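You operate a simulated robot arm through the tools that you are given. There is no shell and no other tool. Be economical: measure what you need, move in short steps, check, and stop when the job is done.

You are at the controls of a simulated two-armed robot. One attempt, no reset.

JOB
Give the three vials on the turntable one, two and three doses of dye.
Fine: in the order they come to the drip tube; the table turns clockwise, as its arrow shows.

The check looks at the end state, three seconds after you hand in, the way a careful person would. Anything else that was tipped, shoved, dropped, spilled or broken makes it a failure.

ROBOT AND FRAMES
Two 7-joint arms with fingered hands on one trunk, on a base that drives. Base frame: it is fixed to the floor where the robot stands at the start and does not move with it; the origin is under the middle of the robot, x ahead of it, y to its left, z up. Units: m, degrees, N and s.
The left shoulder is at the start at [0.07, 0.142, 1.139], the right one opposite. Places, roughly: black-collar vial [0.5, -1.25, 1]; dose knob [0.6, 0.1, 0.9]; dye drip key [0.5, 0.1, 0.9]; purple-collar vial [0.5, -1.25, 1]; step key [0.5, 0, 0.9]; teal-collar vial [0.5, -1.25, 1]; water drip key [0.5, 0.2, 0.9]. Payload 3.6 kg a hand.
Tool frame (each hand has its own): the origin (TCP) lies between the finger pads and is the grasp point; the fingertips stand 0.025 m ahead of it; z points along the fingers, y is the line along which they close. The gripper opens to 0.088 m. The gripper's body begins 0.029 m behind the TCP. The gripper is a hand of 5 fingers: y runs from the thumb to the fingers, the wrist lies at [-0.013, -0.097, -0.162] in the tool frame.
Orientation is that of the tool frame in the base frame, as a unit quaternion [x, y, z, w]. With the fingers straight down and the wrist toward the robot, the tool's x, y and z point along [0, 1, 0], [1, 0, 0] and [0, 0, -1] of the base frame.

CONTROLS
- The arms move only by the tool nudge_tool. It takes "left_targets", "right_targets" or both (then of equal length, played together; a hand with none holds still); each is a list that holds one entry, the list of rows, each a list of 6 numbers: the turn, a rotation vector about the tool's x, y, z in degrees, then the shift along the tool's x, y, z in m. In form: [[[rx, ry, rz, x, y, z], ...]]. A call has 1 to 10 rows; each row shifts and turns the commanded pose from where the row before left it, along the tool's axes as they then stand. Rows are played at 5 a second. More than 0.05 m and 8.6 degrees between two rows, and nothing of the call is played. Where a pose cannot be reached the arm comes as near as it can. A force on the tool above 40 N (or 10 N above the force at the start of the call, whichever is more), or a blocked arm, ends the call early, and 0.2 s more pass. In this call time passes only in rows, and 0.2 s behind the last. The reply holds the time, the measured pose of the TCP, the force on the tool along the base axes, the opening and the grip force, in the units named above and with some noise, with the torque about the TCP (base axes, N m) and any sound that the robot's microphone picked up.
- Cameras (640 x 400 px; columns grow to the right, rows downward): "scene" is now at [0.1397, 0.0052, 1.374]; the picture's right is [0.05, -1.00, 0.00], its down [-0.49, -0.02, -0.87] and it looks along [0.87, 0.04, -0.49] (base axes); focal length 218 px, centre (320, 200). "left" rides on the left gripper at [-0.059, -0.079, -0.105] in its tool frame; the picture's right is [-0.73, -0.32, 0.61], its down [0.62, -0.68, 0.38] and it looks along [0.29, 0.66, 0.70] (tool axes); focal length 234 px, centre (320, 200). "right" rides on the right gripper at [0.059, -0.079, -0.105] in its tool frame; the picture's right is [-0.73, 0.32, -0.61], its down [-0.62, -0.68, 0.38] and it looks along [-0.29, 0.66, 0.70] (tool axes); focal length 234 px, centre (320, 200). There is no depth. A picture from a camera that has moved, and an enlarged one, comes with that camera's place and axes in the base frame and with its lens.
- camera(camera): a new picture of that camera. The clock stands still meanwhile.
- raise_lower(by): slides the trunk up (or, below 0, down) by that many m; the arms and the scene camera ride with it, the base frame stays. It gives what a move gives, with no picture.
- base_move(legs): drives the robot by 1 to 6 legs, each [ahead, left, turn to the left] in m, m and degrees, along the robot's own axes; the way and the turn of a leg run together, so that a leg with both is an arc; at most 1.5 m and 180 degrees a leg. The arms and the cameras ride along, it lands a little off, and it stops where it bumps. It gives what a move gives.
- move_fingers(index, middle, ring, little, thumb_bend, thumb_turn, hand): sets how far each is bent, from 0 (flat) to 100 (curled in); at 30 the hand is open as for a grip, at 70 the pads meet at the TCP. One left out holds its place. A second passes; each finger stops where it meets its share of the squeeze, and holds until it gets a number again. It is the only way to open and close the hand. It gives what a move gives, with no picture; readings hold the bend of each and the force on index, middle, ring, little, thumb and palm. thumb_turn goes from beside the hand (0) to across from the fingers (100), as for a grip.
- head_to(pan, tilt): turns the head with the scene camera to pan (to the left, within 86 degrees either way) and tilt (down, from -29 to 69), counted from straight ahead of the robot. It gives what a move gives.
- inspect(camera, box): a new picture of the part [left, top, right, bottom] of that camera's present view, enlarged. The clock stands still meanwhile.
- job_done(): hands the job in; it is judged then, once.

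Work in short steps. Places have to be worked out from the pictures, the camera data and where the tool is seen: move nearer, look again, correct. Check each grasp and each placing, and mend what went wrong. You have 120 turns and 100 pictures in all, those below and enlarged ones among them. Open the grippers and draw the arms clear of the work before you hand the job in, unless the task says otherwise; then end with one line.

The tools are called after "Request:" as a command line: name --argument value ..., lists and objects as JSON in quotes. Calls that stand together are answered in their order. nudge_tool: Moves the arms, as the interface text tells. Its arguments: {"type":"object","properties":{"left_targets":{"type":"array","items":{"type":"array","items":{"type":"array","items":{"type":"number"}}}},"right_targets":{"type":"array","items":{"type":"array","items":{"type":"array","items":{"type":"number"}}}}},"required":[]} The other tools are called the same way: raise_lower (by) slides the trunk up or down; move_fingers (index, middle, ring, little, thumb_bend, thumb_turn, hand) moves the fingers one by one; base_move (legs) drives the base; head_to (pan, tilt) turns the head that bears the scene camera; camera (camera) takes a picture; inspect (camera, box) takes an enlarged picture of a part of a camera's view; job_done () hands the job in.

At the start:

```text
time_s: 0.0
left_position: [0.4977, 0.2712, 1.268]
left_orientation: [0.708, 0.707, 0.0, 0.0]
left_ft_force: [0.2, 0.6, 0.6]
left_wrist_torque: [0.03, 0.0, -0.02]
left_opening: 0.0875
left_grasp_force: 0.1
left_shape: jaw
left_bend: [30.0, 30.0, 30.0, 30.0, 30.0, 98.0]
left_finger forces: [0.0, 0.1, 0.1, 0.1, 0.0, 0.0]
right_position: [0.555, -0.1166, 1.2376]
right_orientation: [0.708, 0.706, 0.0, 0.0]
right_ft_force: [-1.0, -0.6, -0.1]
right_wrist_torque: [0.01, -0.02, 0.01]
right_opening: 0.0877
right_grasp_force: 0.0
right_shape: jaw
right_bend: [30.0, 30.0, 30.0, 30.0, 30.0, 98.0]
right_finger forces: [0.0, 0.0, 0.1, 0.1, 0.1, 0.0]
trunk travel left (down, up): [-0.675, 0.265]
robot x, y, heading: [0.0015, 0.0032, -0.0]
head pan, tilt: [2.8, 29.6]
```

scene: 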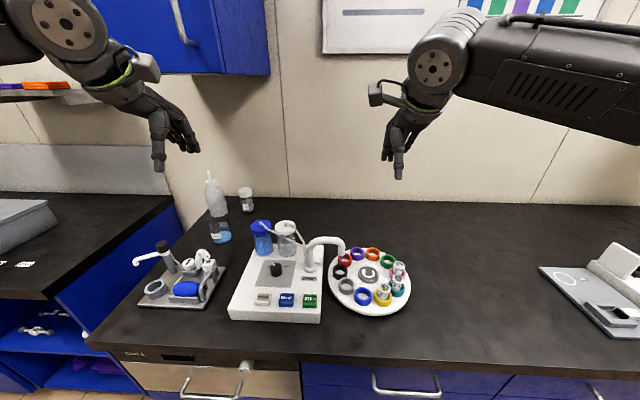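
right: 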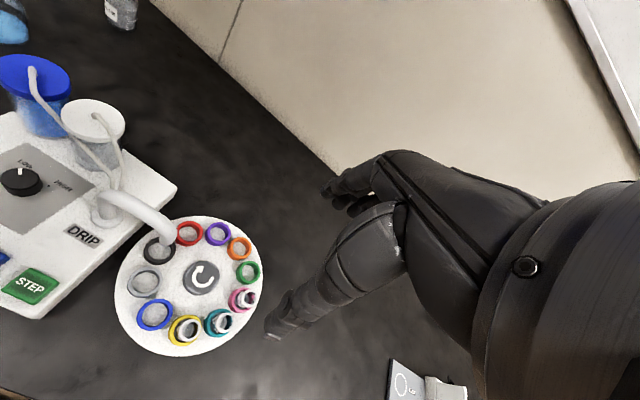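
left: 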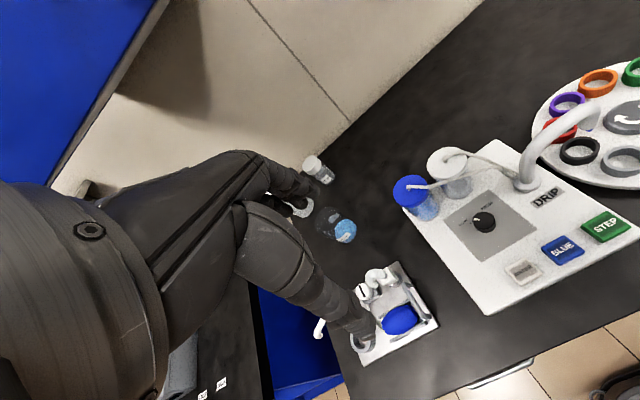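

I'll enlarge the dripper, the keys and the turntable to read the labels and see which way it turns.

Request:
inspect --camera "scene" --box '[220, 200, 420, 330]'

Request:
inspect --camera "right" --box '[100, 190, 300, 360]'

Request:
inspect --camera "left" --box '[390, 150, 640, 310]'

Request:
inspect --camera "scene" --box '[520, 230, 640, 340]'

```text
3.08 times, centred on (320, 265) of scene
camera zoom: at [0.1397, 0.0052, 1.374], right [0.05, -1.0, 0.0], down [-0.49, -0.02, -0.87], along [0.87, 0.04, -0.49], focal length 672 px, centre (320, 0)
```

zoom: 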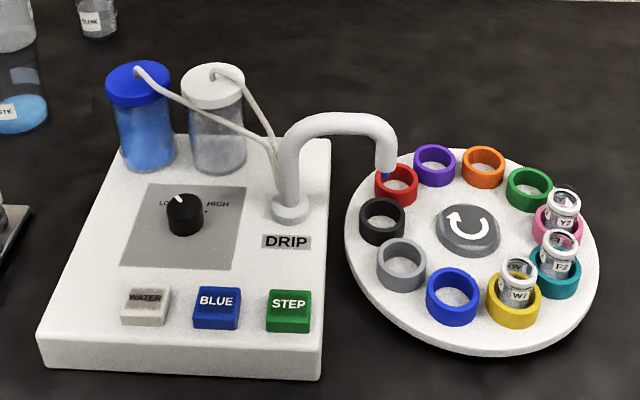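

```text
2.35 times, centred on (200, 275) of right
camera zoom: at [0.476, -0.0578, 1.3428], right [0.32, -0.73, 0.61], down [-0.68, -0.62, -0.38], along [0.66, -0.29, -0.7], focal length 551 px, centre (602, 24)
```

zoom: 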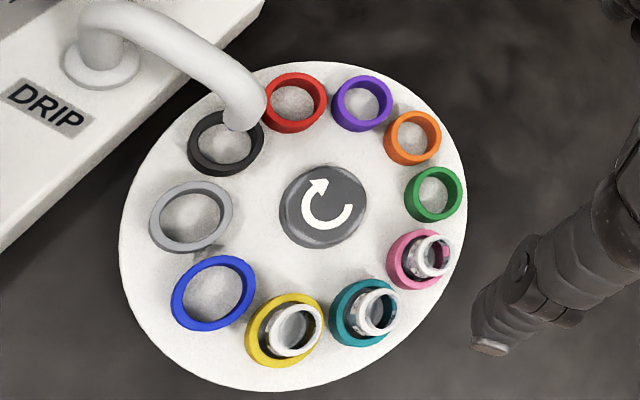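

```text
2.50 times, centred on (515, 230) of left
camera zoom: at [0.42, 0.212, 1.373], right [-0.32, -0.73, -0.61], down [-0.68, 0.62, -0.38], along [0.66, 0.29, -0.7], focal length 585 px, centre (-168, 125)
```

zoom: 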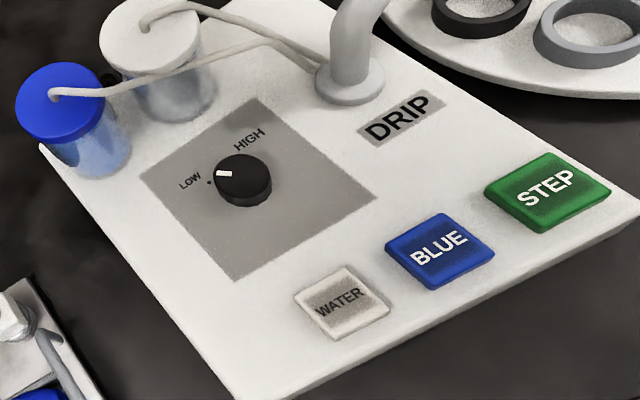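

```text
3.64 times, centred on (580, 285) of scene
camera zoom: at [0.1397, 0.0052, 1.374], right [0.05, -1.0, 0.0], down [-0.49, -0.02, -0.87], along [0.87, 0.04, -0.49], focal length 794 px, centre (-626, -109)
```

zoom: 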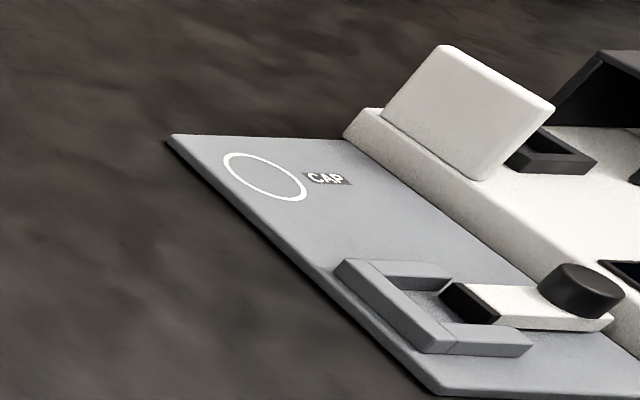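

By parallax the STEP key is at about [0.48, 0.045, 0.90]. Turning clockwise, the order at the tube is yellow (W7), teal, then pink. The knob can stay as it is. I'll shape the left hand into a pointing index finger and look at it.

Request:
move_fingers --hand "left" --index 20 --middle 100 --ring 100 --little 100 --thumb_bend 60 --thumb_turn 0

Request:
camera --camera "left"

Request:
camera --camera "scene"

```text
time_s: 1.0
left_position: [0.4991, 0.2713, 1.2675]
left_orientation: [0.708, 0.706, 0.0, 0.0]
left_ft_force: [-0.1, -0.5, 0.5]
left_wrist_torque: [0.01, 0.01, 0.0]
left_opening: 0.0927
left_grasp_force: 0.0
left_shape: fingers
left_bend: [20.0, 100.0, 100.0, 100.0, 60.0, 0.0]
left_finger forces: [0.1, 0.0, 0.1, 0.0, 0.0, 0.0]
right_position: [0.556, -0.1157, 1.238]
right_orientation: [0.708, 0.707, 0.0, 0.001]
right_ft_force: [0.4, -0.5, -0.4]
right_wrist_torque: [-0.01, 0.02, -0.02]
right_opening: 0.0873
right_grasp_force: 0.0
right_shape: jaw
right_bend: [30.0, 30.0, 30.0, 30.0, 30.0, 98.0]
right_finger forces: [0.1, 0.0, 0.1, 0.2, 0.1, 0.0]
trunk travel left (down, up): [-0.675, 0.265]
robot x, y, heading: [0.0006, -0.0035, -0.0]
head pan, tilt: [2.8, 29.6]
```

```text
92 pictures are left
camera left: at [0.4201, 0.212, 1.373], right [-0.32, -0.73, -0.61], down [-0.68, 0.62, -0.38], along [0.66, 0.29, -0.7], focal length 234 px, centre (320, 200)
```

left: 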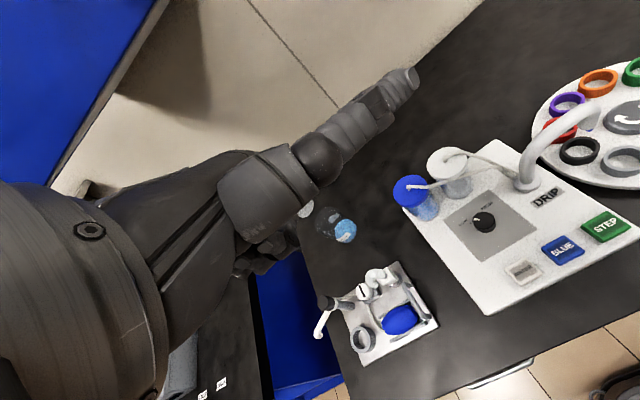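

```text
91 pictures are left
camera scene: at [0.1397, 0.0052, 1.374], right [0.05, -1.0, 0.0], down [-0.49, -0.02, -0.87], along [0.87, 0.04, -0.49], focal length 218 px, centre (320, 200)
```

scene: 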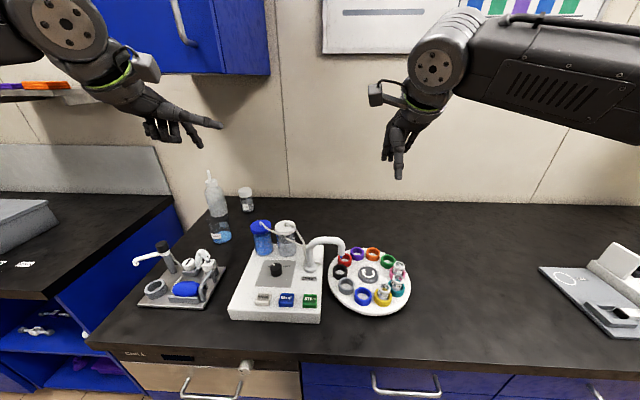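

At 20 the index points too far forward. I'll bend it to 50 so the tip points down, and look again.

Request:
move_fingers --hand "left" --index 50

Request:
camera --camera "left"

Request:
inspect --camera "scene" --box '[80, 40, 280, 200]'

```text
time_s: 2.0
left_position: [0.4995, 0.2713, 1.2675]
left_orientation: [0.707, 0.707, 0.0, -0.001]
left_ft_force: [-0.2, 0.1, 0.3]
left_wrist_torque: [-0.03, 0.0, 0.02]
left_opening: 0.0855
left_grasp_force: 0.1
left_shape: fingers
left_bend: [50.0, 100.0, 100.0, 100.0, 60.0, 0.0]
left_finger forces: [0.0, 0.0, 0.0, 0.1, 0.0, 0.0]
right_position: [0.5562, -0.1168, 1.238]
right_orientation: [0.708, 0.706, 0.0, 0.0]
right_ft_force: [0.2, 0.3, -0.3]
right_wrist_torque: [0.0, -0.04, -0.01]
right_opening: 0.0879
right_grasp_force: 0.0
right_shape: jaw
right_bend: [30.0, 30.0, 30.0, 30.0, 30.0, 98.0]
right_finger forces: [0.0, 0.0, 0.0, 0.0, 0.0, 0.0]
trunk travel left (down, up): [-0.675, 0.265]
robot x, y, heading: [-0.0018, 0.0026, -0.0]
head pan, tilt: [2.8, 29.6]
```

```text
90 pictures are left
camera left: at [0.42, 0.212, 1.373], right [-0.32, -0.73, -0.61], down [-0.68, 0.62, -0.38], along [0.66, 0.29, -0.7], focal length 234 px, centre (320, 200)
```

left: 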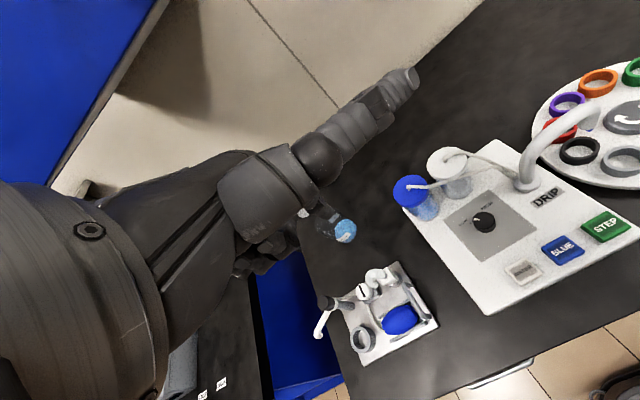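

```text
2.50 times, centred on (180, 120) of scene
camera zoom: at [0.1397, 0.0052, 1.374], right [0.05, -1.0, 0.0], down [-0.49, -0.02, -0.87], along [0.87, 0.04, -0.49], focal length 546 px, centre (670, 400)
```

zoom: 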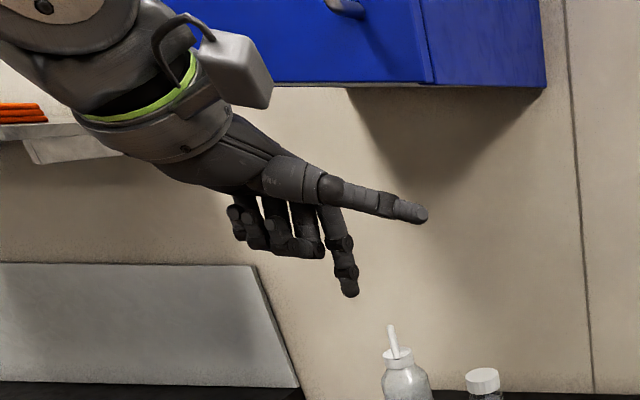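

The piece jutting to the right is the thumb, and the index points down properly. I'll tuck the thumb.

Request:
move_fingers --hand "left" --index 45 --thumb_bend 100 --thumb_turn 40

Request:
inspect --camera "scene" --box '[80, 40, 280, 200]'

Request:
camera --camera "left"

```text
time_s: 3.0
left_position: [0.4989, 0.2698, 1.2676]
left_orientation: [0.707, 0.707, 0.0, 0.001]
left_ft_force: [1.0, -0.4, 1.0]
left_wrist_torque: [-0.01, -0.04, 0.0]
left_opening: 0.0311
left_grasp_force: 0.0
left_shape: fingers
left_bend: [45.0, 100.0, 100.0, 100.0, 100.0, 41.0]
left_finger forces: [0.0, 0.1, 0.0, 0.0, 0.0, 0.1]
right_position: [0.5544, -0.1154, 1.2378]
right_orientation: [0.708, 0.707, 0.0, 0.0]
right_ft_force: [-0.2, 0.0, 0.2]
right_wrist_torque: [0.04, -0.02, 0.01]
right_opening: 0.0877
right_grasp_force: 0.1
right_shape: jaw
right_bend: [30.0, 30.0, 30.0, 30.0, 30.0, 98.0]
right_finger forces: [0.1, 0.0, 0.1, 0.0, 0.1, 0.0]
trunk travel left (down, up): [-0.675, 0.265]
robot x, y, heading: [-0.0004, 0.0013, -0.1]
head pan, tilt: [2.8, 29.6]
```

```text
2.50 times, centred on (180, 120) of scene
camera zoom: at [0.1397, 0.0053, 1.374], right [0.05, -1.0, 0.0], down [-0.49, -0.02, -0.87], along [0.87, 0.04, -0.49], focal length 546 px, centre (670, 400)
```

zoom: 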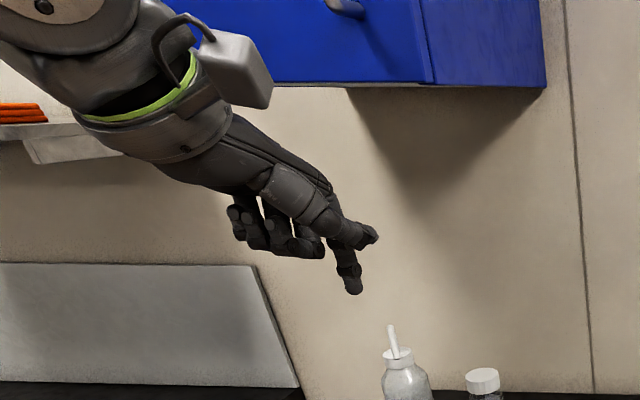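

```text
87 pictures are left
camera left: at [0.42, 0.212, 1.373], right [-0.32, -0.73, -0.61], down [-0.68, 0.62, -0.38], along [0.66, 0.29, -0.7], focal length 234 px, centre (320, 200)
```

left: 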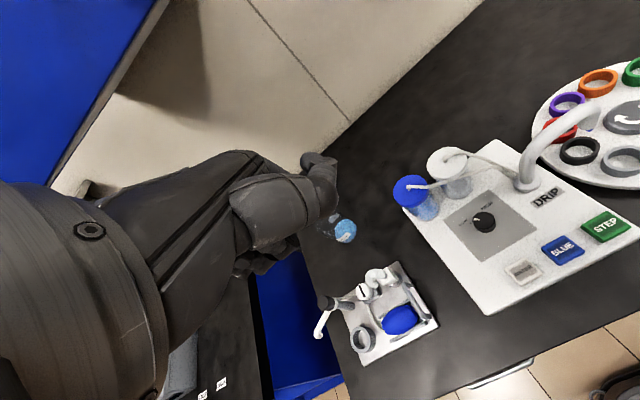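

The pointing hand looks good. The listed vial places (y about -1.25) don't match the turntable I can see, so I'll look right before going on.

Request:
head_to --pan -65 --tilt 30

Request:
camera --camera "scene"

```text
time_s: 4.4
left_position: [0.5003, 0.2704, 1.267]
left_orientation: [0.707, 0.707, 0.001, 0.0]
left_ft_force: [0.2, 0.1, 0.0]
left_wrist_torque: [-0.02, -0.03, 0.0]
left_opening: 0.0308
left_grasp_force: 0.1
left_shape: fingers
left_bend: [45.0, 100.0, 100.0, 100.0, 100.0, 41.0]
left_finger forces: [0.0, 0.0, 0.0, 0.0, 0.0, 0.0]
right_position: [0.5544, -0.1163, 1.2366]
right_orientation: [0.708, 0.706, 0.0, 0.001]
right_ft_force: [-0.3, 0.6, 0.4]
right_wrist_torque: [-0.01, 0.0, -0.05]
right_opening: 0.0879
right_grasp_force: 0.1
right_shape: jaw
right_bend: [30.0, 30.0, 30.0, 30.0, 30.0, 98.0]
right_finger forces: [0.0, 0.0, 0.0, 0.0, 0.1, 0.0]
trunk travel left (down, up): [-0.675, 0.265]
robot x, y, heading: [0.0001, 0.0023, -0.1]
head pan, tilt: [-65.0, 30.0]
```

```text
86 pictures are left
camera scene: at [0.0875, -0.0812, 1.3733], right [-0.91, -0.42, 0.0], down [-0.21, 0.45, -0.87], along [0.37, -0.78, -0.5], focal length 218 px, centre (320, 200)
```

scene: 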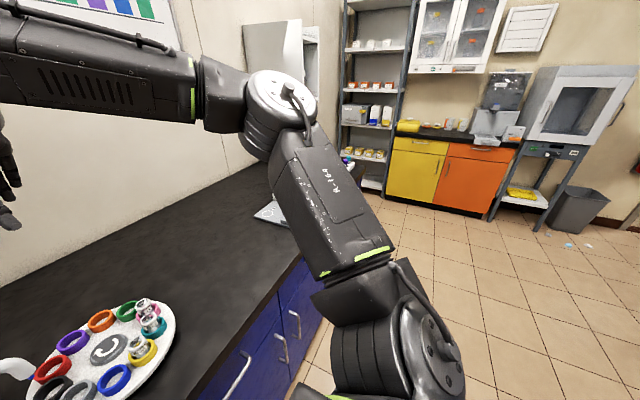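

I'll zoom in on the turntable and on the far right end of the bench.

Request:
inspect --camera "scene" --box '[100, 280, 190, 380]'

Request:
inspect --camera "scene" --box '[220, 0, 420, 240]'

```text
4.00 times, centred on (145, 330) of scene
camera zoom: at [0.0875, -0.0812, 1.3733], right [-0.91, -0.42, 0.0], down [-0.21, 0.45, -0.87], along [0.37, -0.78, -0.5], focal length 873 px, centre (1020, -320)
```

zoom: 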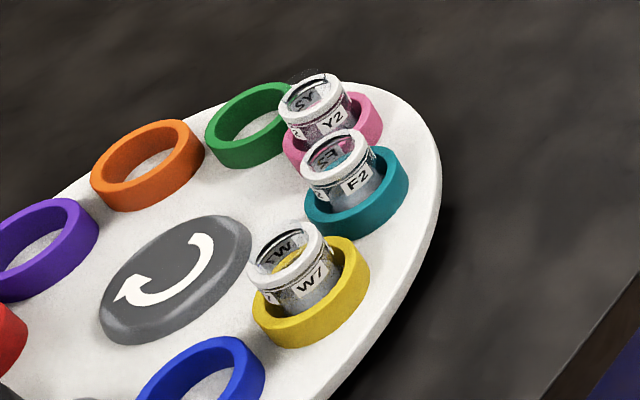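

```text
1.67 times, centred on (320, 120) of scene
camera zoom: at [0.0875, -0.0812, 1.3733], right [-0.91, -0.42, 0.0], down [-0.21, 0.45, -0.87], along [0.37, -0.78, -0.5], focal length 364 px, centre (320, 333)
```

zoom: 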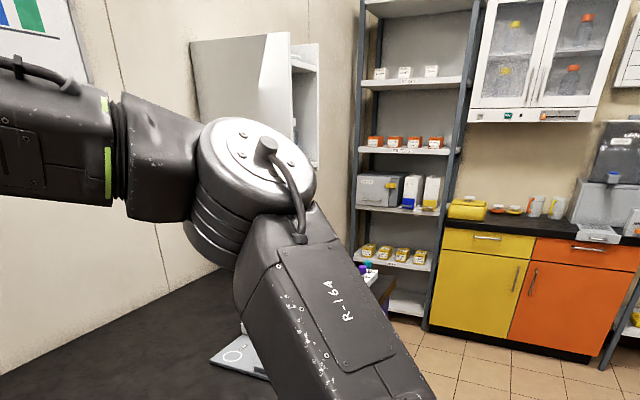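

The purple and teal caps far right are separate vials in a rack, so they're not part of this job. The turntable holds W7 (yellow), F2 (teal) and Y2 (pink). I'll turn the head back and bring the left fingertip to hover above STEP.

Request:
head_to --pan 0 --tilt 45

Request:
nudge_tool --left_targets '[[[0, 0, 0, -0.026, -0.006, 0.034], [0, 0, 0, -0.026, -0.006, 0.034], [0, 0, 0, -0.026, -0.006, 0.034], [0, 0, 0, -0.026, -0.006, 0.034], [0, 0, 0, -0.026, -0.006, 0.034], [0, 0, 0, -0.026, -0.006, 0.034], [0, 0, 0, -0.026, -0.006, 0.034], [0, 0, 0, -0.026, -0.006, 0.034]]]'

Request:
camera --camera "scene"

Request:
camera --camera "left"

Request:
camera --camera "right"

```text
time_s: 5.8
left_position: [0.4991, 0.2698, 1.2673]
left_orientation: [0.707, 0.707, 0.0, -0.001]
left_ft_force: [-0.4, -0.1, 0.0]
left_wrist_torque: [0.0, -0.01, -0.01]
left_opening: 0.0312
left_grasp_force: 0.0
left_shape: fingers
left_bend: [45.0, 100.0, 100.0, 100.0, 100.0, 41.0]
left_finger forces: [0.0, 0.1, 0.0, 0.1, 0.0, 0.1]
right_position: [0.5558, -0.1173, 1.2375]
right_orientation: [0.708, 0.706, 0.0, 0.0]
right_ft_force: [0.9, -0.5, 0.3]
right_wrist_torque: [0.01, -0.03, 0.0]
right_opening: 0.0877
right_grasp_force: 0.1
right_shape: jaw
right_bend: [30.0, 30.0, 30.0, 30.0, 30.0, 98.0]
right_finger forces: [0.1, 0.0, 0.0, 0.0, 0.0, 0.0]
trunk travel left (down, up): [-0.675, 0.265]
robot x, y, heading: [0.0021, 0.0027, -0.3]
head pan, tilt: [0.0, 45.0]
```

```text
time_s: 7.5
left_position: [0.4518, 0.0642, 0.9951]
left_orientation: [0.707, 0.707, 0.0, 0.001]
left_ft_force: [0.4, -0.1, 0.0]
left_wrist_torque: [-0.02, 0.04, 0.0]
left_opening: 0.0312
left_grasp_force: 0.0
left_shape: fingers
left_bend: [45.0, 100.0, 100.0, 100.0, 100.0, 41.0]
left_finger forces: [0.1, 0.1, 0.0, 0.0, 0.1, 0.0]
right_position: [0.5569, -0.1178, 1.2372]
right_orientation: [0.707, 0.707, -0.001, 0.0]
right_ft_force: [0.5, 0.6, -0.4]
right_wrist_torque: [-0.03, 0.02, 0.0]
right_opening: 0.0877
right_grasp_force: 0.0
right_shape: jaw
right_bend: [30.0, 30.0, 30.0, 30.0, 30.0, 98.0]
right_finger forces: [0.1, 0.0, 0.0, 0.0, 0.0, 0.0]
trunk travel left (down, up): [-0.675, 0.265]
robot x, y, heading: [-0.0034, 0.0011, -0.1]
head pan, tilt: [0.0, 45.0]
```

```text
83 pictures are left
camera scene: at [0.1326, 0.0011, 1.3505], right [0.0, -1.0, 0.0], down [-0.71, 0.0, -0.71], along [0.71, 0.0, -0.71], focal length 218 px, centre (320, 200)
```

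scene: 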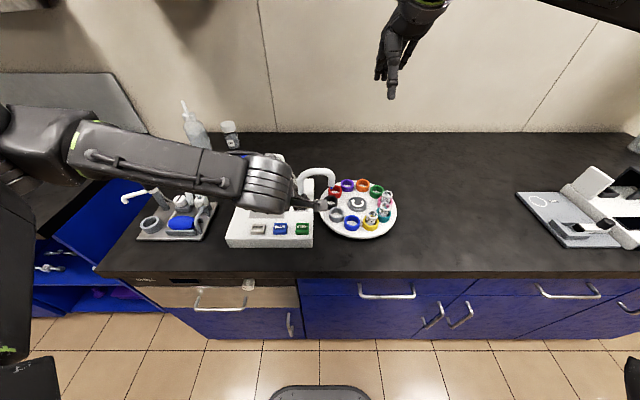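

```text
82 pictures are left
camera left: at [0.3725, 0.005, 1.1006], right [-0.32, -0.73, -0.61], down [-0.68, 0.62, -0.39], along [0.66, 0.29, -0.7], focal length 234 px, centre (320, 200)
```

left: 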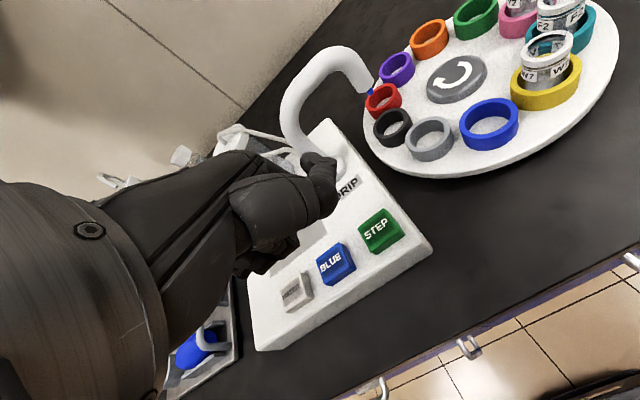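

```text
81 pictures are left
camera right: at [0.4781, -0.0574, 1.342], right [0.32, -0.73, 0.61], down [-0.68, -0.62, -0.38], along [0.66, -0.29, -0.7], focal length 234 px, centre (320, 200)
```

right: 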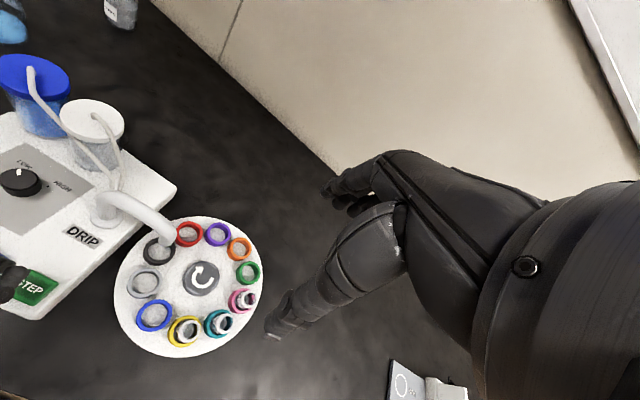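

The hand is near STEP. I'll zoom in to locate the fingertip.

Request:
inspect --camera "scene" --box '[240, 150, 360, 250]'

Request:
inspect --camera "right" --box '[0, 210, 120, 330]'

```text
4.00 times, centred on (300, 200) of scene
camera zoom: at [0.1326, 0.0011, 1.3505], right [0.0, -1.0, 0.0], down [-0.71, 0.0, -0.71], along [0.71, 0.0, -0.71], focal length 873 px, centre (400, 200)
```

zoom: 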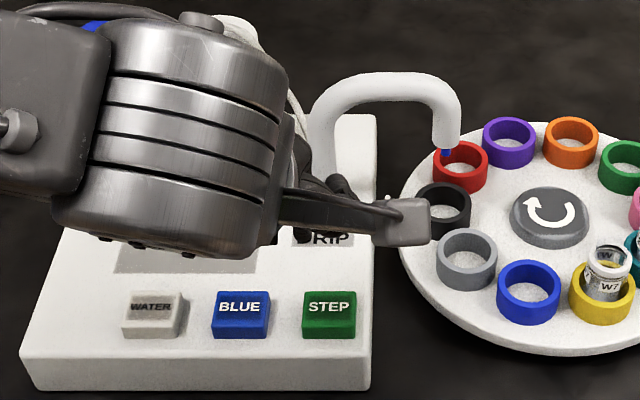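

```text
3.33 times, centred on (60, 270) of right
camera zoom: at [0.4781, -0.0574, 1.342], right [0.32, -0.73, 0.61], down [-0.68, -0.62, -0.38], along [0.66, -0.29, -0.7], focal length 781 px, centre (1187, -33)
```

zoom: 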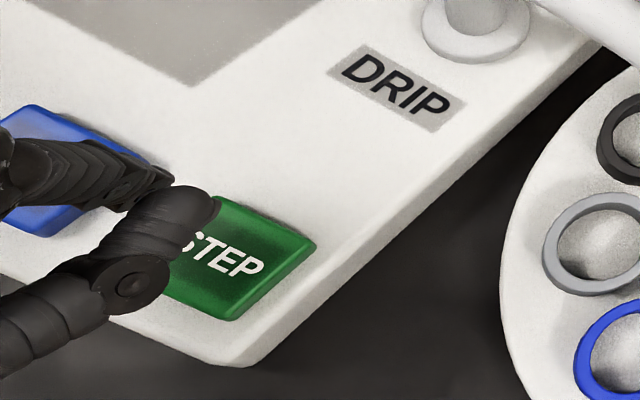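

I judge the index tip to be at about [0.49, 0.057, 0.97], with the key centre at [0.478, 0.046, 0.903]. I'll shift over it, come down to about 1.5 cm above, and look.

Request:
nudge_tool --left_targets '[[[0, 0, 0, -0.013, -0.011, 0.0], [0, 0, 0, 0, 0, 0.025], [0, 0, 0, 0, 0, 0.025]]]'

Request:
inspect --camera "right" --box '[0, 210, 120, 330]'

Request:
inspect --camera "scene" --box '[240, 170, 360, 270]'

```text
time_s: 8.3
left_position: [0.438, 0.0777, 0.9547]
left_orientation: [0.707, 0.707, 0.0, 0.0]
left_ft_force: [-0.1, 0.0, -0.5]
left_wrist_torque: [0.0, -0.01, -0.01]
left_opening: 0.0311
left_grasp_force: 0.1
left_shape: fingers
left_bend: [45.0, 100.0, 100.0, 100.0, 100.0, 41.0]
left_finger forces: [0.0, 0.0, 0.1, 0.1, 0.0, 0.0]
left hand out of reach, approached as far as the arm can: row 1, 2, 3
right_position: [0.5562, -0.1167, 1.2369]
right_orientation: [0.707, 0.707, 0.0, 0.0]
right_ft_force: [0.1, 0.9, 0.5]
right_wrist_torque: [-0.01, -0.03, 0.02]
right_opening: 0.0879
right_grasp_force: 0.0
right_shape: jaw
right_bend: [30.0, 30.0, 30.0, 30.0, 30.0, 98.0]
right_finger forces: [0.1, 0.1, 0.0, 0.0, 0.0, 0.0]
trunk travel left (down, up): [-0.675, 0.265]
robot x, y, heading: [-0.0015, 0.0025, 0.0]
head pan, tilt: [0.0, 45.0]
```

```text
3.33 times, centred on (60, 270) of right
camera zoom: at [0.4758, -0.0576, 1.3428], right [0.32, -0.73, 0.61], down [-0.68, -0.62, -0.38], along [0.66, -0.29, -0.7], focal length 781 px, centre (1187, -33)
```

zoom: 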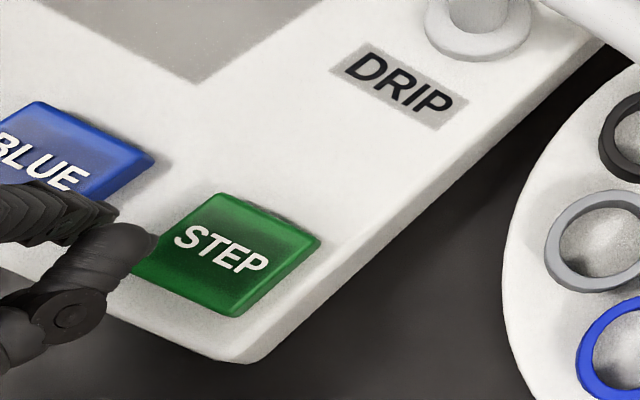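

```text
4.00 times, centred on (300, 220) of scene
camera zoom: at [0.1304, 0.0009, 1.3507], right [0.0, -1.0, 0.0], down [-0.71, 0.0, -0.71], along [0.71, 0.0, -0.71], focal length 873 px, centre (400, 120)
```

zoom: 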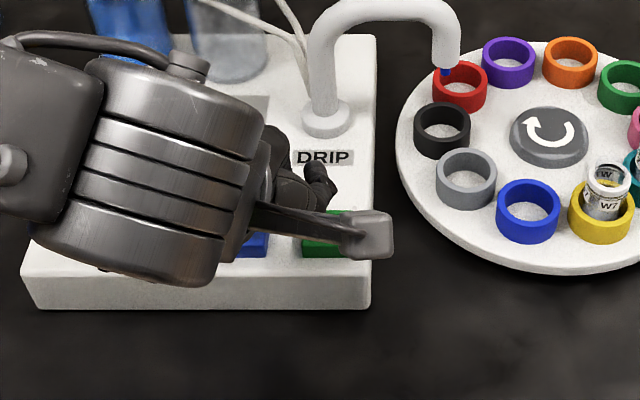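

The left arm is at its limit across the body. I'll lift the hand and drive the base right about 12 cm and back 4 cm so both keys sit in the left arm's good zone.

Request:
nudge_tool --left_targets '[[[0, 0, 0, 0, 0, -0.05], [0, 0, 0, 0, 0, -0.05]]]'

Request:
base_move --legs '[[-0.04, -0.12, 0]]'

```text
time_s: 8.9
left_position: [0.4335, 0.0802, 1.0567]
left_orientation: [0.707, 0.707, 0.0, 0.0]
left_ft_force: [0.5, -0.6, 0.5]
left_wrist_torque: [0.0, 0.01, -0.02]
left_opening: 0.0309
left_grasp_force: 0.0
left_shape: fingers
left_bend: [45.0, 100.0, 100.0, 100.0, 100.0, 41.0]
left_finger forces: [0.0, 0.0, 0.1, 0.0, 0.0, 0.0]
right_position: [0.5532, -0.1174, 1.2393]
right_orientation: [0.708, 0.707, 0.001, 0.0]
right_ft_force: [0.1, 0.3, 0.0]
right_wrist_torque: [-0.02, 0.01, 0.0]
right_opening: 0.0877
right_grasp_force: 0.0
right_shape: jaw
right_bend: [30.0, 30.0, 30.0, 30.0, 30.0, 98.0]
right_finger forces: [0.0, 0.1, 0.0, 0.0, 0.1, 0.0]
trunk travel left (down, up): [-0.675, 0.265]
robot x, y, heading: [0.0018, 0.0009, 0.1]
head pan, tilt: [0.0, 45.0]
```

```text
time_s: 10.2
left_position: [0.3975, -0.0369, 1.0564]
left_orientation: [0.706, 0.708, 0.0, 0.001]
left_ft_force: [1.3, 0.0, -0.2]
left_wrist_torque: [-0.01, 0.02, 0.04]
left_opening: 0.0311
left_grasp_force: 0.0
left_shape: fingers
left_bend: [45.0, 100.0, 100.0, 100.0, 100.0, 41.0]
left_finger forces: [0.0, 0.0, 0.0, 0.0, 0.0, 0.0]
right_position: [0.517, -0.2357, 1.2375]
right_orientation: [0.707, 0.707, -0.001, 0.001]
right_ft_force: [0.0, 0.6, -0.8]
right_wrist_torque: [-0.02, -0.01, -0.04]
right_opening: 0.0877
right_grasp_force: 0.1
right_shape: jaw
right_bend: [30.0, 30.0, 30.0, 30.0, 30.0, 98.0]
right_finger forces: [0.0, 0.0, 0.0, 0.0, 0.0, 0.0]
trunk travel left (down, up): [-0.675, 0.265]
robot x, y, heading: [-0.0427, -0.1187, -0.0]
head pan, tilt: [0.0, 45.0]
```

Now I'll bring the hand over STEP from the new stance.

Request:
nudge_tool --left_targets '[[[0, 0, 0, 0.03, 0.015, 0.015], [0, 0, 0, 0.03, 0.014, 0.02], [0, 0, 0, 0.028, 0.014, 0.025]]]'

```text
time_s: 11.0
left_position: [0.4388, 0.051, 0.9975]
left_orientation: [0.706, 0.708, 0.0, 0.001]
left_ft_force: [0.4, -0.1, 0.5]
left_wrist_torque: [0.0, 0.01, 0.02]
left_opening: 0.0311
left_grasp_force: 0.0
left_shape: fingers
left_bend: [45.0, 100.0, 100.0, 100.0, 100.0, 41.0]
left_finger forces: [0.0, 0.1, 0.0, 0.0, 0.1, 0.0]
right_position: [0.5182, -0.235, 1.2375]
right_orientation: [0.707, 0.707, 0.0, -0.001]
right_ft_force: [-0.5, -0.2, 0.3]
right_wrist_torque: [0.02, 0.0, 0.01]
right_opening: 0.0877
right_grasp_force: 0.1
right_shape: jaw
right_bend: [30.0, 30.0, 30.0, 30.0, 30.0, 98.0]
right_finger forces: [0.0, 0.0, 0.0, 0.0, 0.1, 0.1]
trunk travel left (down, up): [-0.675, 0.265]
robot x, y, heading: [-0.0394, -0.1165, -0.0]
head pan, tilt: [0.0, 45.0]
```

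It's reachable now. I'll descend to about 2 cm above the key and check from both cameras.

Request:
nudge_tool --left_targets '[[[0, 0, 0, 0, 0, 0.025], [0, 0, 0, 0, 0, 0.025]]]'

Request:
camera --camera "right"

Request:
inspect --camera "scene" --box '[200, 170, 340, 270]'

```text
time_s: 11.6
left_position: [0.4387, 0.0503, 0.9464]
left_orientation: [0.706, 0.708, 0.0, -0.001]
left_ft_force: [0.1, 0.1, 0.7]
left_wrist_torque: [-0.03, 0.01, 0.0]
left_opening: 0.0311
left_grasp_force: 0.0
left_shape: fingers
left_bend: [45.0, 100.0, 100.0, 100.0, 100.0, 41.0]
left_finger forces: [0.1, 0.0, 0.0, 0.0, 0.1, 0.1]
right_position: [0.5165, -0.2346, 1.2367]
right_orientation: [0.706, 0.708, -0.001, 0.0]
right_ft_force: [-0.5, 0.8, 0.2]
right_wrist_torque: [0.02, -0.02, -0.02]
right_opening: 0.0877
right_grasp_force: 0.1
right_shape: jaw
right_bend: [30.0, 30.0, 30.0, 30.0, 30.0, 98.0]
right_finger forces: [0.0, 0.0, 0.0, 0.0, 0.0, 0.0]
trunk travel left (down, up): [-0.675, 0.265]
robot x, y, heading: [-0.041, -0.1195, 0.1]
head pan, tilt: [0.0, 45.0]
```

```text
76 pictures are left
camera right: at [0.4378, -0.1753, 1.3424], right [0.32, -0.73, 0.61], down [-0.68, -0.62, -0.38], along [0.66, -0.29, -0.7], focal length 234 px, centre (320, 200)
```

right: 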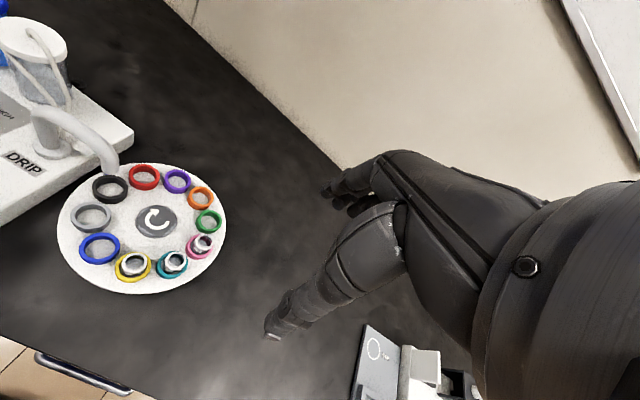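

```text
4.00 times, centred on (270, 220) of scene
camera zoom: at [0.0923, -0.1174, 1.3506], right [0.0, -1.0, 0.0], down [-0.71, 0.0, -0.71], along [0.71, 0.0, -0.71], focal length 873 px, centre (520, 120)
```

zoom: 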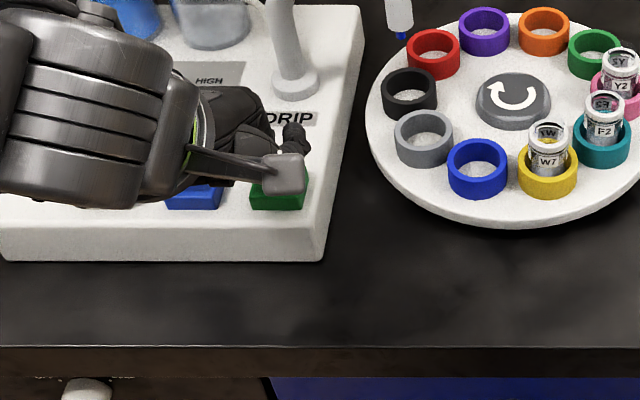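

My view of the finger is blocked. I'll turn the right hand in place so its camera looks toward the keys.

Request:
nudge_tool --right_targets '[[[0, 0, -8, 0, 0, 0], [0, 0, -8, 0, 0, 0], [0, 0, -8, 0, 0, 0], [0, 0, -8, 0, 0, 0], [0, 0, -8, 0, 0, 0]]]'

Request:
camera --camera "right"

```text
time_s: 12.8
left_position: [0.4373, 0.0511, 0.9463]
left_orientation: [0.707, 0.708, -0.001, 0.0]
left_ft_force: [0.9, 0.2, -0.2]
left_wrist_torque: [0.02, -0.01, -0.01]
left_opening: 0.031
left_grasp_force: 0.1
left_shape: fingers
left_bend: [45.0, 100.0, 100.0, 100.0, 100.0, 41.0]
left_finger forces: [0.1, 0.0, 0.0, 0.1, 0.1, 0.0]
right_position: [0.5171, -0.2347, 1.2376]
right_orientation: [0.421, 0.907, 0.0, 0.001]
right_ft_force: [0.1, 0.8, -0.9]
right_wrist_torque: [0.0, -0.01, 0.0]
right_opening: 0.0879
right_grasp_force: 0.1
right_shape: jaw
right_bend: [30.0, 30.0, 30.0, 30.0, 30.0, 98.0]
right_finger forces: [0.0, 0.0, 0.0, 0.1, 0.0, 0.0]
trunk travel left (down, up): [-0.675, 0.265]
robot x, y, heading: [-0.0382, -0.1191, 0.1]
head pan, tilt: [0.0, 45.0]
```

```text
74 pictures are left
camera right: at [0.4187, -0.2408, 1.3427], right [0.72, -0.35, 0.61], down [-0.12, -0.92, -0.38], along [0.69, 0.2, -0.7], focal length 234 px, centre (320, 200)
```

right: 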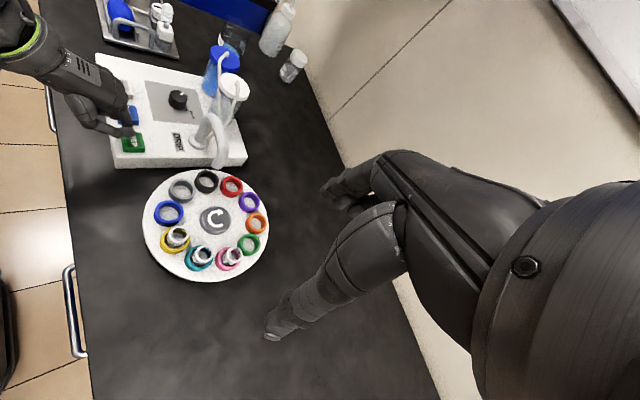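

Excellent view. I'll zoom in on the finger and key.

Request:
inspect --camera "right" --box '[60, 70, 260, 200]'

Request:
inspect --camera "right" --box '[90, 90, 160, 160]'

```text
3.08 times, centred on (160, 135) of right
camera zoom: at [0.4187, -0.2408, 1.3427], right [0.72, -0.35, 0.61], down [-0.12, -0.92, -0.38], along [0.69, 0.2, -0.7], focal length 720 px, centre (812, 400)
```

zoom: 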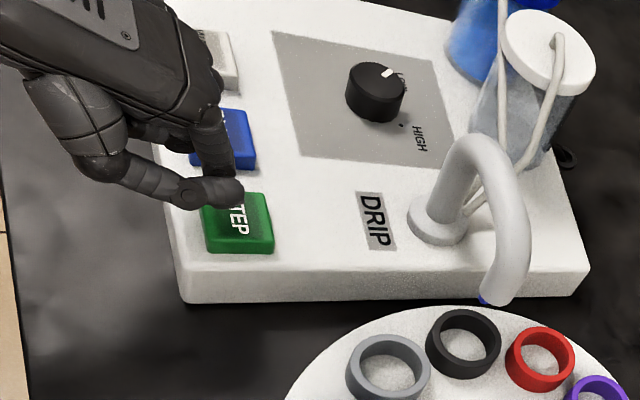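

```text
5.71 times, centred on (125, 125) of right
camera zoom: at [0.4187, -0.2408, 1.3427], right [0.72, -0.35, 0.61], down [-0.12, -0.92, -0.38], along [0.69, 0.2, -0.7], focal length 1338 px, centre (1434, 629)
```

zoom: 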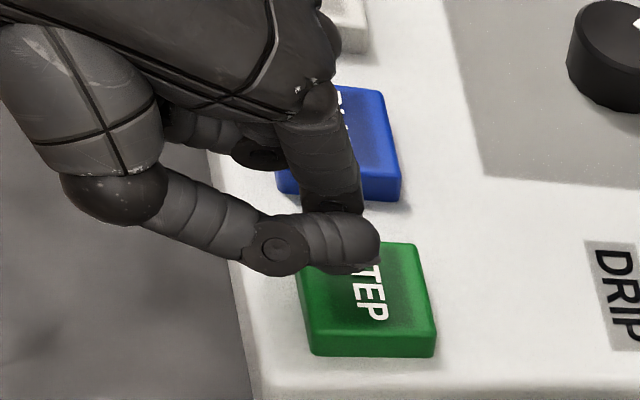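

The fingertip is over STEP. I'll shift 4 mm toward the key's centre and lower in small steps, watching force and sound.

Request:
nudge_tool --left_targets '[[[0, 0, 0, -0.004, 0, 0.005], [0, 0, 0, 0, 0, 0.006]]]'

Request:
inspect --camera "right" --box '[90, 90, 160, 160]'

```text
time_s: 13.4
left_position: [0.438, 0.0465, 0.9361]
left_orientation: [0.707, 0.708, 0.001, 0.001]
left_ft_force: [-0.8, 0.2, 0.1]
left_wrist_torque: [0.02, 0.01, -0.01]
left_opening: 0.0311
left_grasp_force: 0.0
left_shape: fingers
left_bend: [45.0, 100.0, 100.0, 100.0, 100.0, 41.0]
left_finger forces: [0.0, 0.0, 0.0, 0.1, 0.0, 0.0]
right_position: [0.517, -0.2353, 1.2374]
right_orientation: [0.422, 0.907, -0.001, 0.0]
right_ft_force: [0.1, 0.4, -0.4]
right_wrist_torque: [-0.02, -0.01, 0.01]
right_opening: 0.0878
right_grasp_force: 0.0
right_shape: jaw
right_bend: [30.0, 30.0, 30.0, 30.0, 30.0, 98.0]
right_finger forces: [0.0, 0.0, 0.0, 0.0, 0.0, 0.1]
trunk travel left (down, up): [-0.675, 0.265]
robot x, y, heading: [-0.0367, -0.119, 0.2]
head pan, tilt: [0.0, 45.0]
```

```text
5.71 times, centred on (125, 125) of right
camera zoom: at [0.4187, -0.2403, 1.3427], right [0.71, -0.35, 0.61], down [-0.12, -0.92, -0.38], along [0.69, 0.2, -0.7], focal length 1338 px, centre (1434, 629)
```

zoom: 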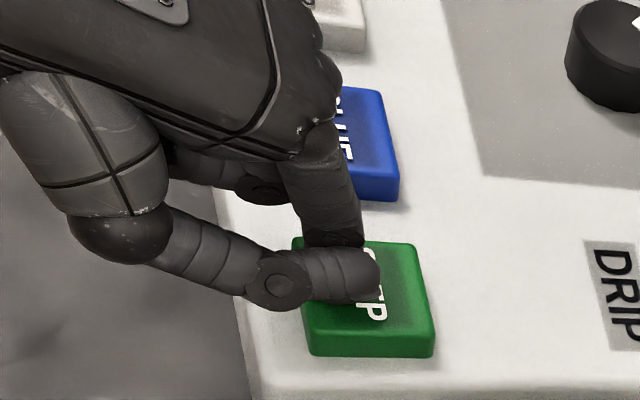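

The index is on its way to STEP. Continuing down in small steps.

Request:
nudge_tool --left_targets '[[[0, 0, 0, 0, 0, 0.004], [0, 0, 0, 0, 0, 0.003], [0, 0, 0, 0, 0, 0.002]]]'

```text
time_s: 14.2
left_position: [0.4381, 0.0462, 0.9291]
left_orientation: [0.707, 0.707, 0.001, 0.002]
left_ft_force: [-1.6, 0.3, 10.5]
left_wrist_torque: [-0.07, -0.41, -0.02]
left_opening: 0.0311
left_grasp_force: 5.6
left_shape: fingers
left_bend: [45.0, 100.0, 100.0, 100.0, 100.0, 41.0]
left_finger forces: [11.2, 0.1, 0.0, 0.0, 0.1, 0.0]
right_position: [0.5154, -0.2355, 1.2382]
right_orientation: [0.422, 0.906, 0.001, 0.0]
right_ft_force: [-0.3, 0.4, -0.1]
right_wrist_torque: [0.03, -0.01, 0.0]
right_opening: 0.0877
right_grasp_force: 0.0
right_shape: jaw
right_bend: [30.0, 30.0, 30.0, 30.0, 30.0, 98.0]
right_finger forces: [0.0, 0.0, 0.1, 0.1, 0.0, 0.0]
trunk travel left (down, up): [-0.675, 0.265]
robot x, y, heading: [-0.0387, -0.1173, 0.1]
head pan, tilt: [0.0, 45.0]
heard: click
```

Click, with contact on the index only. I'll lift 2 cm and look at the turntable.

Request:
nudge_tool --left_targets '[[[0, 0, 0, 0, 0, -0.01], [0, 0, 0, 0, 0, -0.007], [0, 0, 0, 0, 0, 0]]]'

Request:
inspect --camera "right" --box '[60, 70, 300, 290]'

```text
time_s: 15.0
left_position: [0.4389, 0.046, 0.9445]
left_orientation: [0.706, 0.708, -0.001, -0.001]
left_ft_force: [0.5, 0.2, -1.2]
left_wrist_torque: [-0.04, -0.01, -0.05]
left_opening: 0.0315
left_grasp_force: 0.1
left_shape: fingers
left_bend: [45.0, 100.0, 100.0, 100.0, 100.0, 41.0]
left_finger forces: [0.1, 0.0, 0.0, 0.0, 0.0, 0.1]
right_position: [0.5178, -0.236, 1.2372]
right_orientation: [0.422, 0.906, 0.0, 0.0]
right_ft_force: [-0.5, 0.8, 0.0]
right_wrist_torque: [0.03, 0.0, 0.04]
right_opening: 0.0877
right_grasp_force: 0.0
right_shape: jaw
right_bend: [30.0, 30.0, 30.0, 30.0, 30.0, 98.0]
right_finger forces: [0.0, 0.0, 0.1, 0.1, 0.1, 0.0]
trunk travel left (down, up): [-0.675, 0.265]
robot x, y, heading: [-0.0406, -0.1208, 0.1]
head pan, tilt: [0.0, 45.0]
```

```text
1.82 times, centred on (180, 180) of right
camera zoom: at [0.4188, -0.2405, 1.3426], right [0.71, -0.35, 0.61], down [-0.12, -0.92, -0.38], along [0.69, 0.2, -0.7], focal length 426 px, centre (574, 236)
```

zoom: 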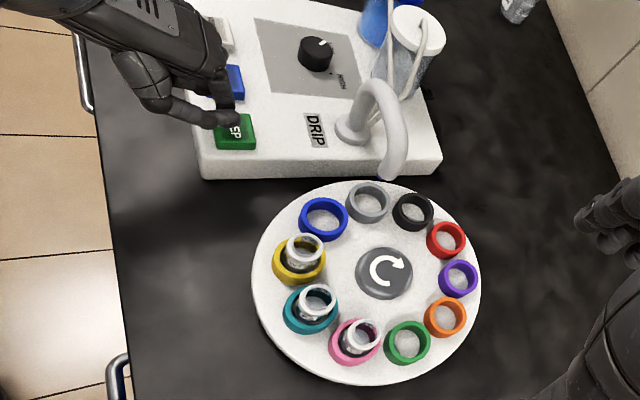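

The table turned clockwise by exactly one slot. The spot under the nozzle is where black was at the start, so yellow needs two more steps. Pressing STEP again.

Request:
nudge_tool --left_targets '[[[0, 0, 0, 0, 0, 0.009], [0, 0, 0, 0, 0, 0.005], [0, 0, 0, 0, 0, 0.003], [0, 0, 0, 0, 0, -0.009], [0, 0, 0, 0, 0, -0.008], [0, 0, 0, 0, 0, 0], [0, 0, 0, 0, 0, 0]]]'

Request:
inspect --camera "right" --box '[60, 70, 300, 290]'

```text
time_s: 16.6
left_position: [0.44, 0.047, 0.9433]
left_orientation: [0.707, 0.707, 0.0, 0.0]
left_ft_force: [0.4, 0.4, 0.7]
left_wrist_torque: [0.01, -0.01, -0.04]
left_opening: 0.0313
left_grasp_force: 0.1
left_shape: fingers
left_bend: [45.0, 100.0, 100.0, 100.0, 100.0, 41.0]
left_finger forces: [0.0, 0.1, 0.0, 0.0, 0.0, 0.1]
right_position: [0.5184, -0.2362, 1.2385]
right_orientation: [0.423, 0.906, 0.0, -0.001]
right_ft_force: [-0.1, 0.5, -0.5]
right_wrist_torque: [-0.01, -0.02, 0.0]
right_opening: 0.0878
right_grasp_force: 0.1
right_shape: jaw
right_bend: [30.0, 30.0, 30.0, 30.0, 30.0, 98.0]
right_finger forces: [0.1, 0.0, 0.0, 0.0, 0.0, 0.0]
trunk travel left (down, up): [-0.675, 0.265]
robot x, y, heading: [-0.0369, -0.1222, -0.1]
head pan, tilt: [0.0, 45.0]
heard: click
```

```text
1.82 times, centred on (180, 180) of right
camera zoom: at [0.4186, -0.2405, 1.3427], right [0.71, -0.35, 0.61], down [-0.12, -0.92, -0.38], along [0.69, 0.2, -0.7], focal length 426 px, centre (574, 236)
```

zoom: 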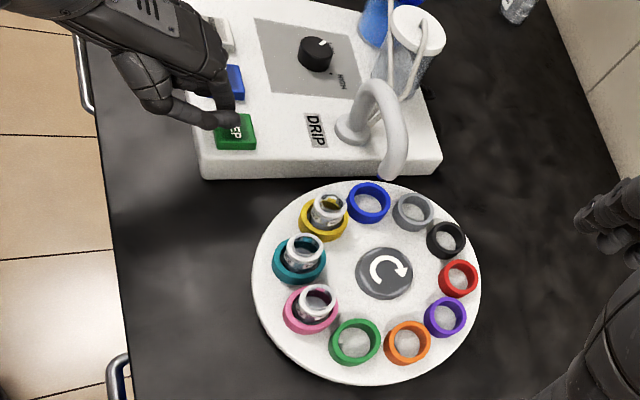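

The table stepped as expected. One more step puts yellow under the nozzle.

Request:
nudge_tool --left_targets '[[[0, 0, 0, 0, 0, 0.009], [0, 0, 0, 0, 0, 0.005], [0, 0, 0, 0, 0, 0.003], [0, 0, 0, 0, 0, -0.009], [0, 0, 0, 0, 0, -0.008], [0, 0, 0, 0, 0, 0], [0, 0, 0, 0, 0, 0]]]'

Request:
inspect --camera "right" --box '[150, 100, 290, 220]'

Request:
inspect --camera "scene" --box '[240, 150, 360, 250]'

```text
time_s: 18.2
left_position: [0.4388, 0.0453, 0.944]
left_orientation: [0.707, 0.708, 0.0, 0.0]
left_ft_force: [0.1, 0.0, -0.3]
left_wrist_torque: [-0.03, 0.01, 0.0]
left_opening: 0.031
left_grasp_force: 0.1
left_shape: fingers
left_bend: [45.0, 100.0, 100.0, 100.0, 100.0, 41.0]
left_finger forces: [0.0, 0.0, 0.0, 0.0, 0.0, 0.0]
right_position: [0.5182, -0.2349, 1.2389]
right_orientation: [0.423, 0.906, 0.0, 0.0]
right_ft_force: [-0.2, 0.4, 0.3]
right_wrist_torque: [-0.01, -0.01, 0.03]
right_opening: 0.0876
right_grasp_force: 0.1
right_shape: jaw
right_bend: [30.0, 30.0, 30.0, 30.0, 30.0, 98.0]
right_finger forces: [0.0, 0.0, 0.0, 0.0, 0.0, 0.0]
trunk travel left (down, up): [-0.675, 0.265]
robot x, y, heading: [-0.0389, -0.1204, 0.1]
head pan, tilt: [0.0, 45.0]
heard: click
```

```text
3.33 times, centred on (220, 160) of right
camera zoom: at [0.4186, -0.2405, 1.3427], right [0.71, -0.35, 0.61], down [-0.12, -0.92, -0.38], along [0.69, 0.2, -0.7], focal length 781 px, centre (653, 333)
```

zoom: 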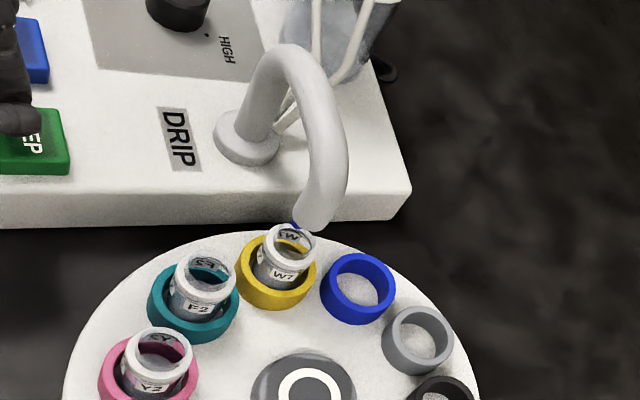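

```text
4.00 times, centred on (300, 200) of scene
camera zoom: at [0.0915, -0.118, 1.3506], right [0.0, -1.0, 0.0], down [-0.71, 0.0, -0.71], along [0.71, 0.0, -0.71], focal length 873 px, centre (400, 200)
```

zoom: 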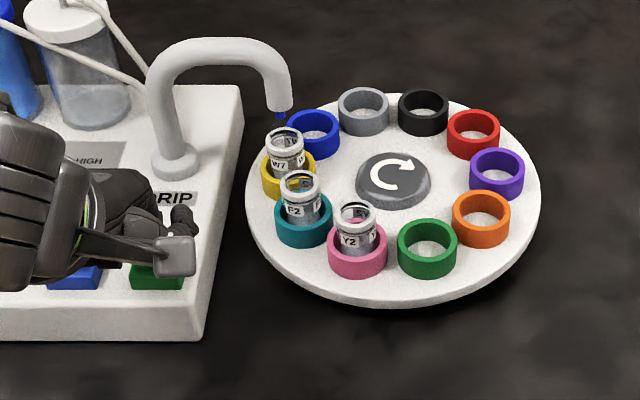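

Triangulating puts W7's mouth at [0.583, -0.032, 0.929] and the nozzle at [0.580, -0.032, 0.948], so they're aligned. Now I'll move over BLUE, 5.8 cm to the left, at a safe height.

Request:
nudge_tool --left_targets '[[[0, 0, 0, 0, 0, -0.02], [0, 0, 0, 0.029, 0, 0], [0, 0, 0, 0.028, 0, 0], [0, 0, 0, 0, 0, 0.02]]]'

Request:
inspect --camera "right" --box '[80, 60, 180, 160]'

```text
time_s: 19.2
left_position: [0.4408, 0.1041, 0.9452]
left_orientation: [0.706, 0.708, 0.0, -0.001]
left_ft_force: [0.4, 0.0, 0.4]
left_wrist_torque: [-0.02, -0.02, 0.0]
left_opening: 0.031
left_grasp_force: 0.1
left_shape: fingers
left_bend: [45.0, 100.0, 100.0, 100.0, 100.0, 41.0]
left_finger forces: [0.0, 0.0, 0.0, 0.0, 0.0, 0.1]
right_position: [0.5184, -0.2348, 1.2371]
right_orientation: [0.423, 0.906, 0.0, -0.001]
right_ft_force: [0.3, 0.3, 0.4]
right_wrist_torque: [0.01, 0.04, 0.01]
right_opening: 0.0877
right_grasp_force: 0.0
right_shape: jaw
right_bend: [30.0, 30.0, 30.0, 30.0, 30.0, 98.0]
right_finger forces: [0.0, 0.0, 0.1, 0.0, 0.0, 0.0]
trunk travel left (down, up): [-0.675, 0.265]
robot x, y, heading: [-0.0361, -0.1166, 0.1]
head pan, tilt: [0.0, 45.0]
```

```text
4.00 times, centred on (130, 110) of right
camera zoom: at [0.4195, -0.2411, 1.3423], right [0.71, -0.35, 0.61], down [-0.12, -0.92, -0.38], along [0.69, 0.2, -0.7], focal length 937 px, centre (1080, 560)
```

zoom: 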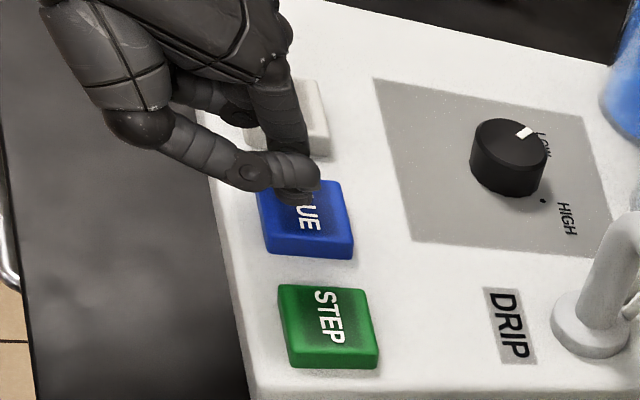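

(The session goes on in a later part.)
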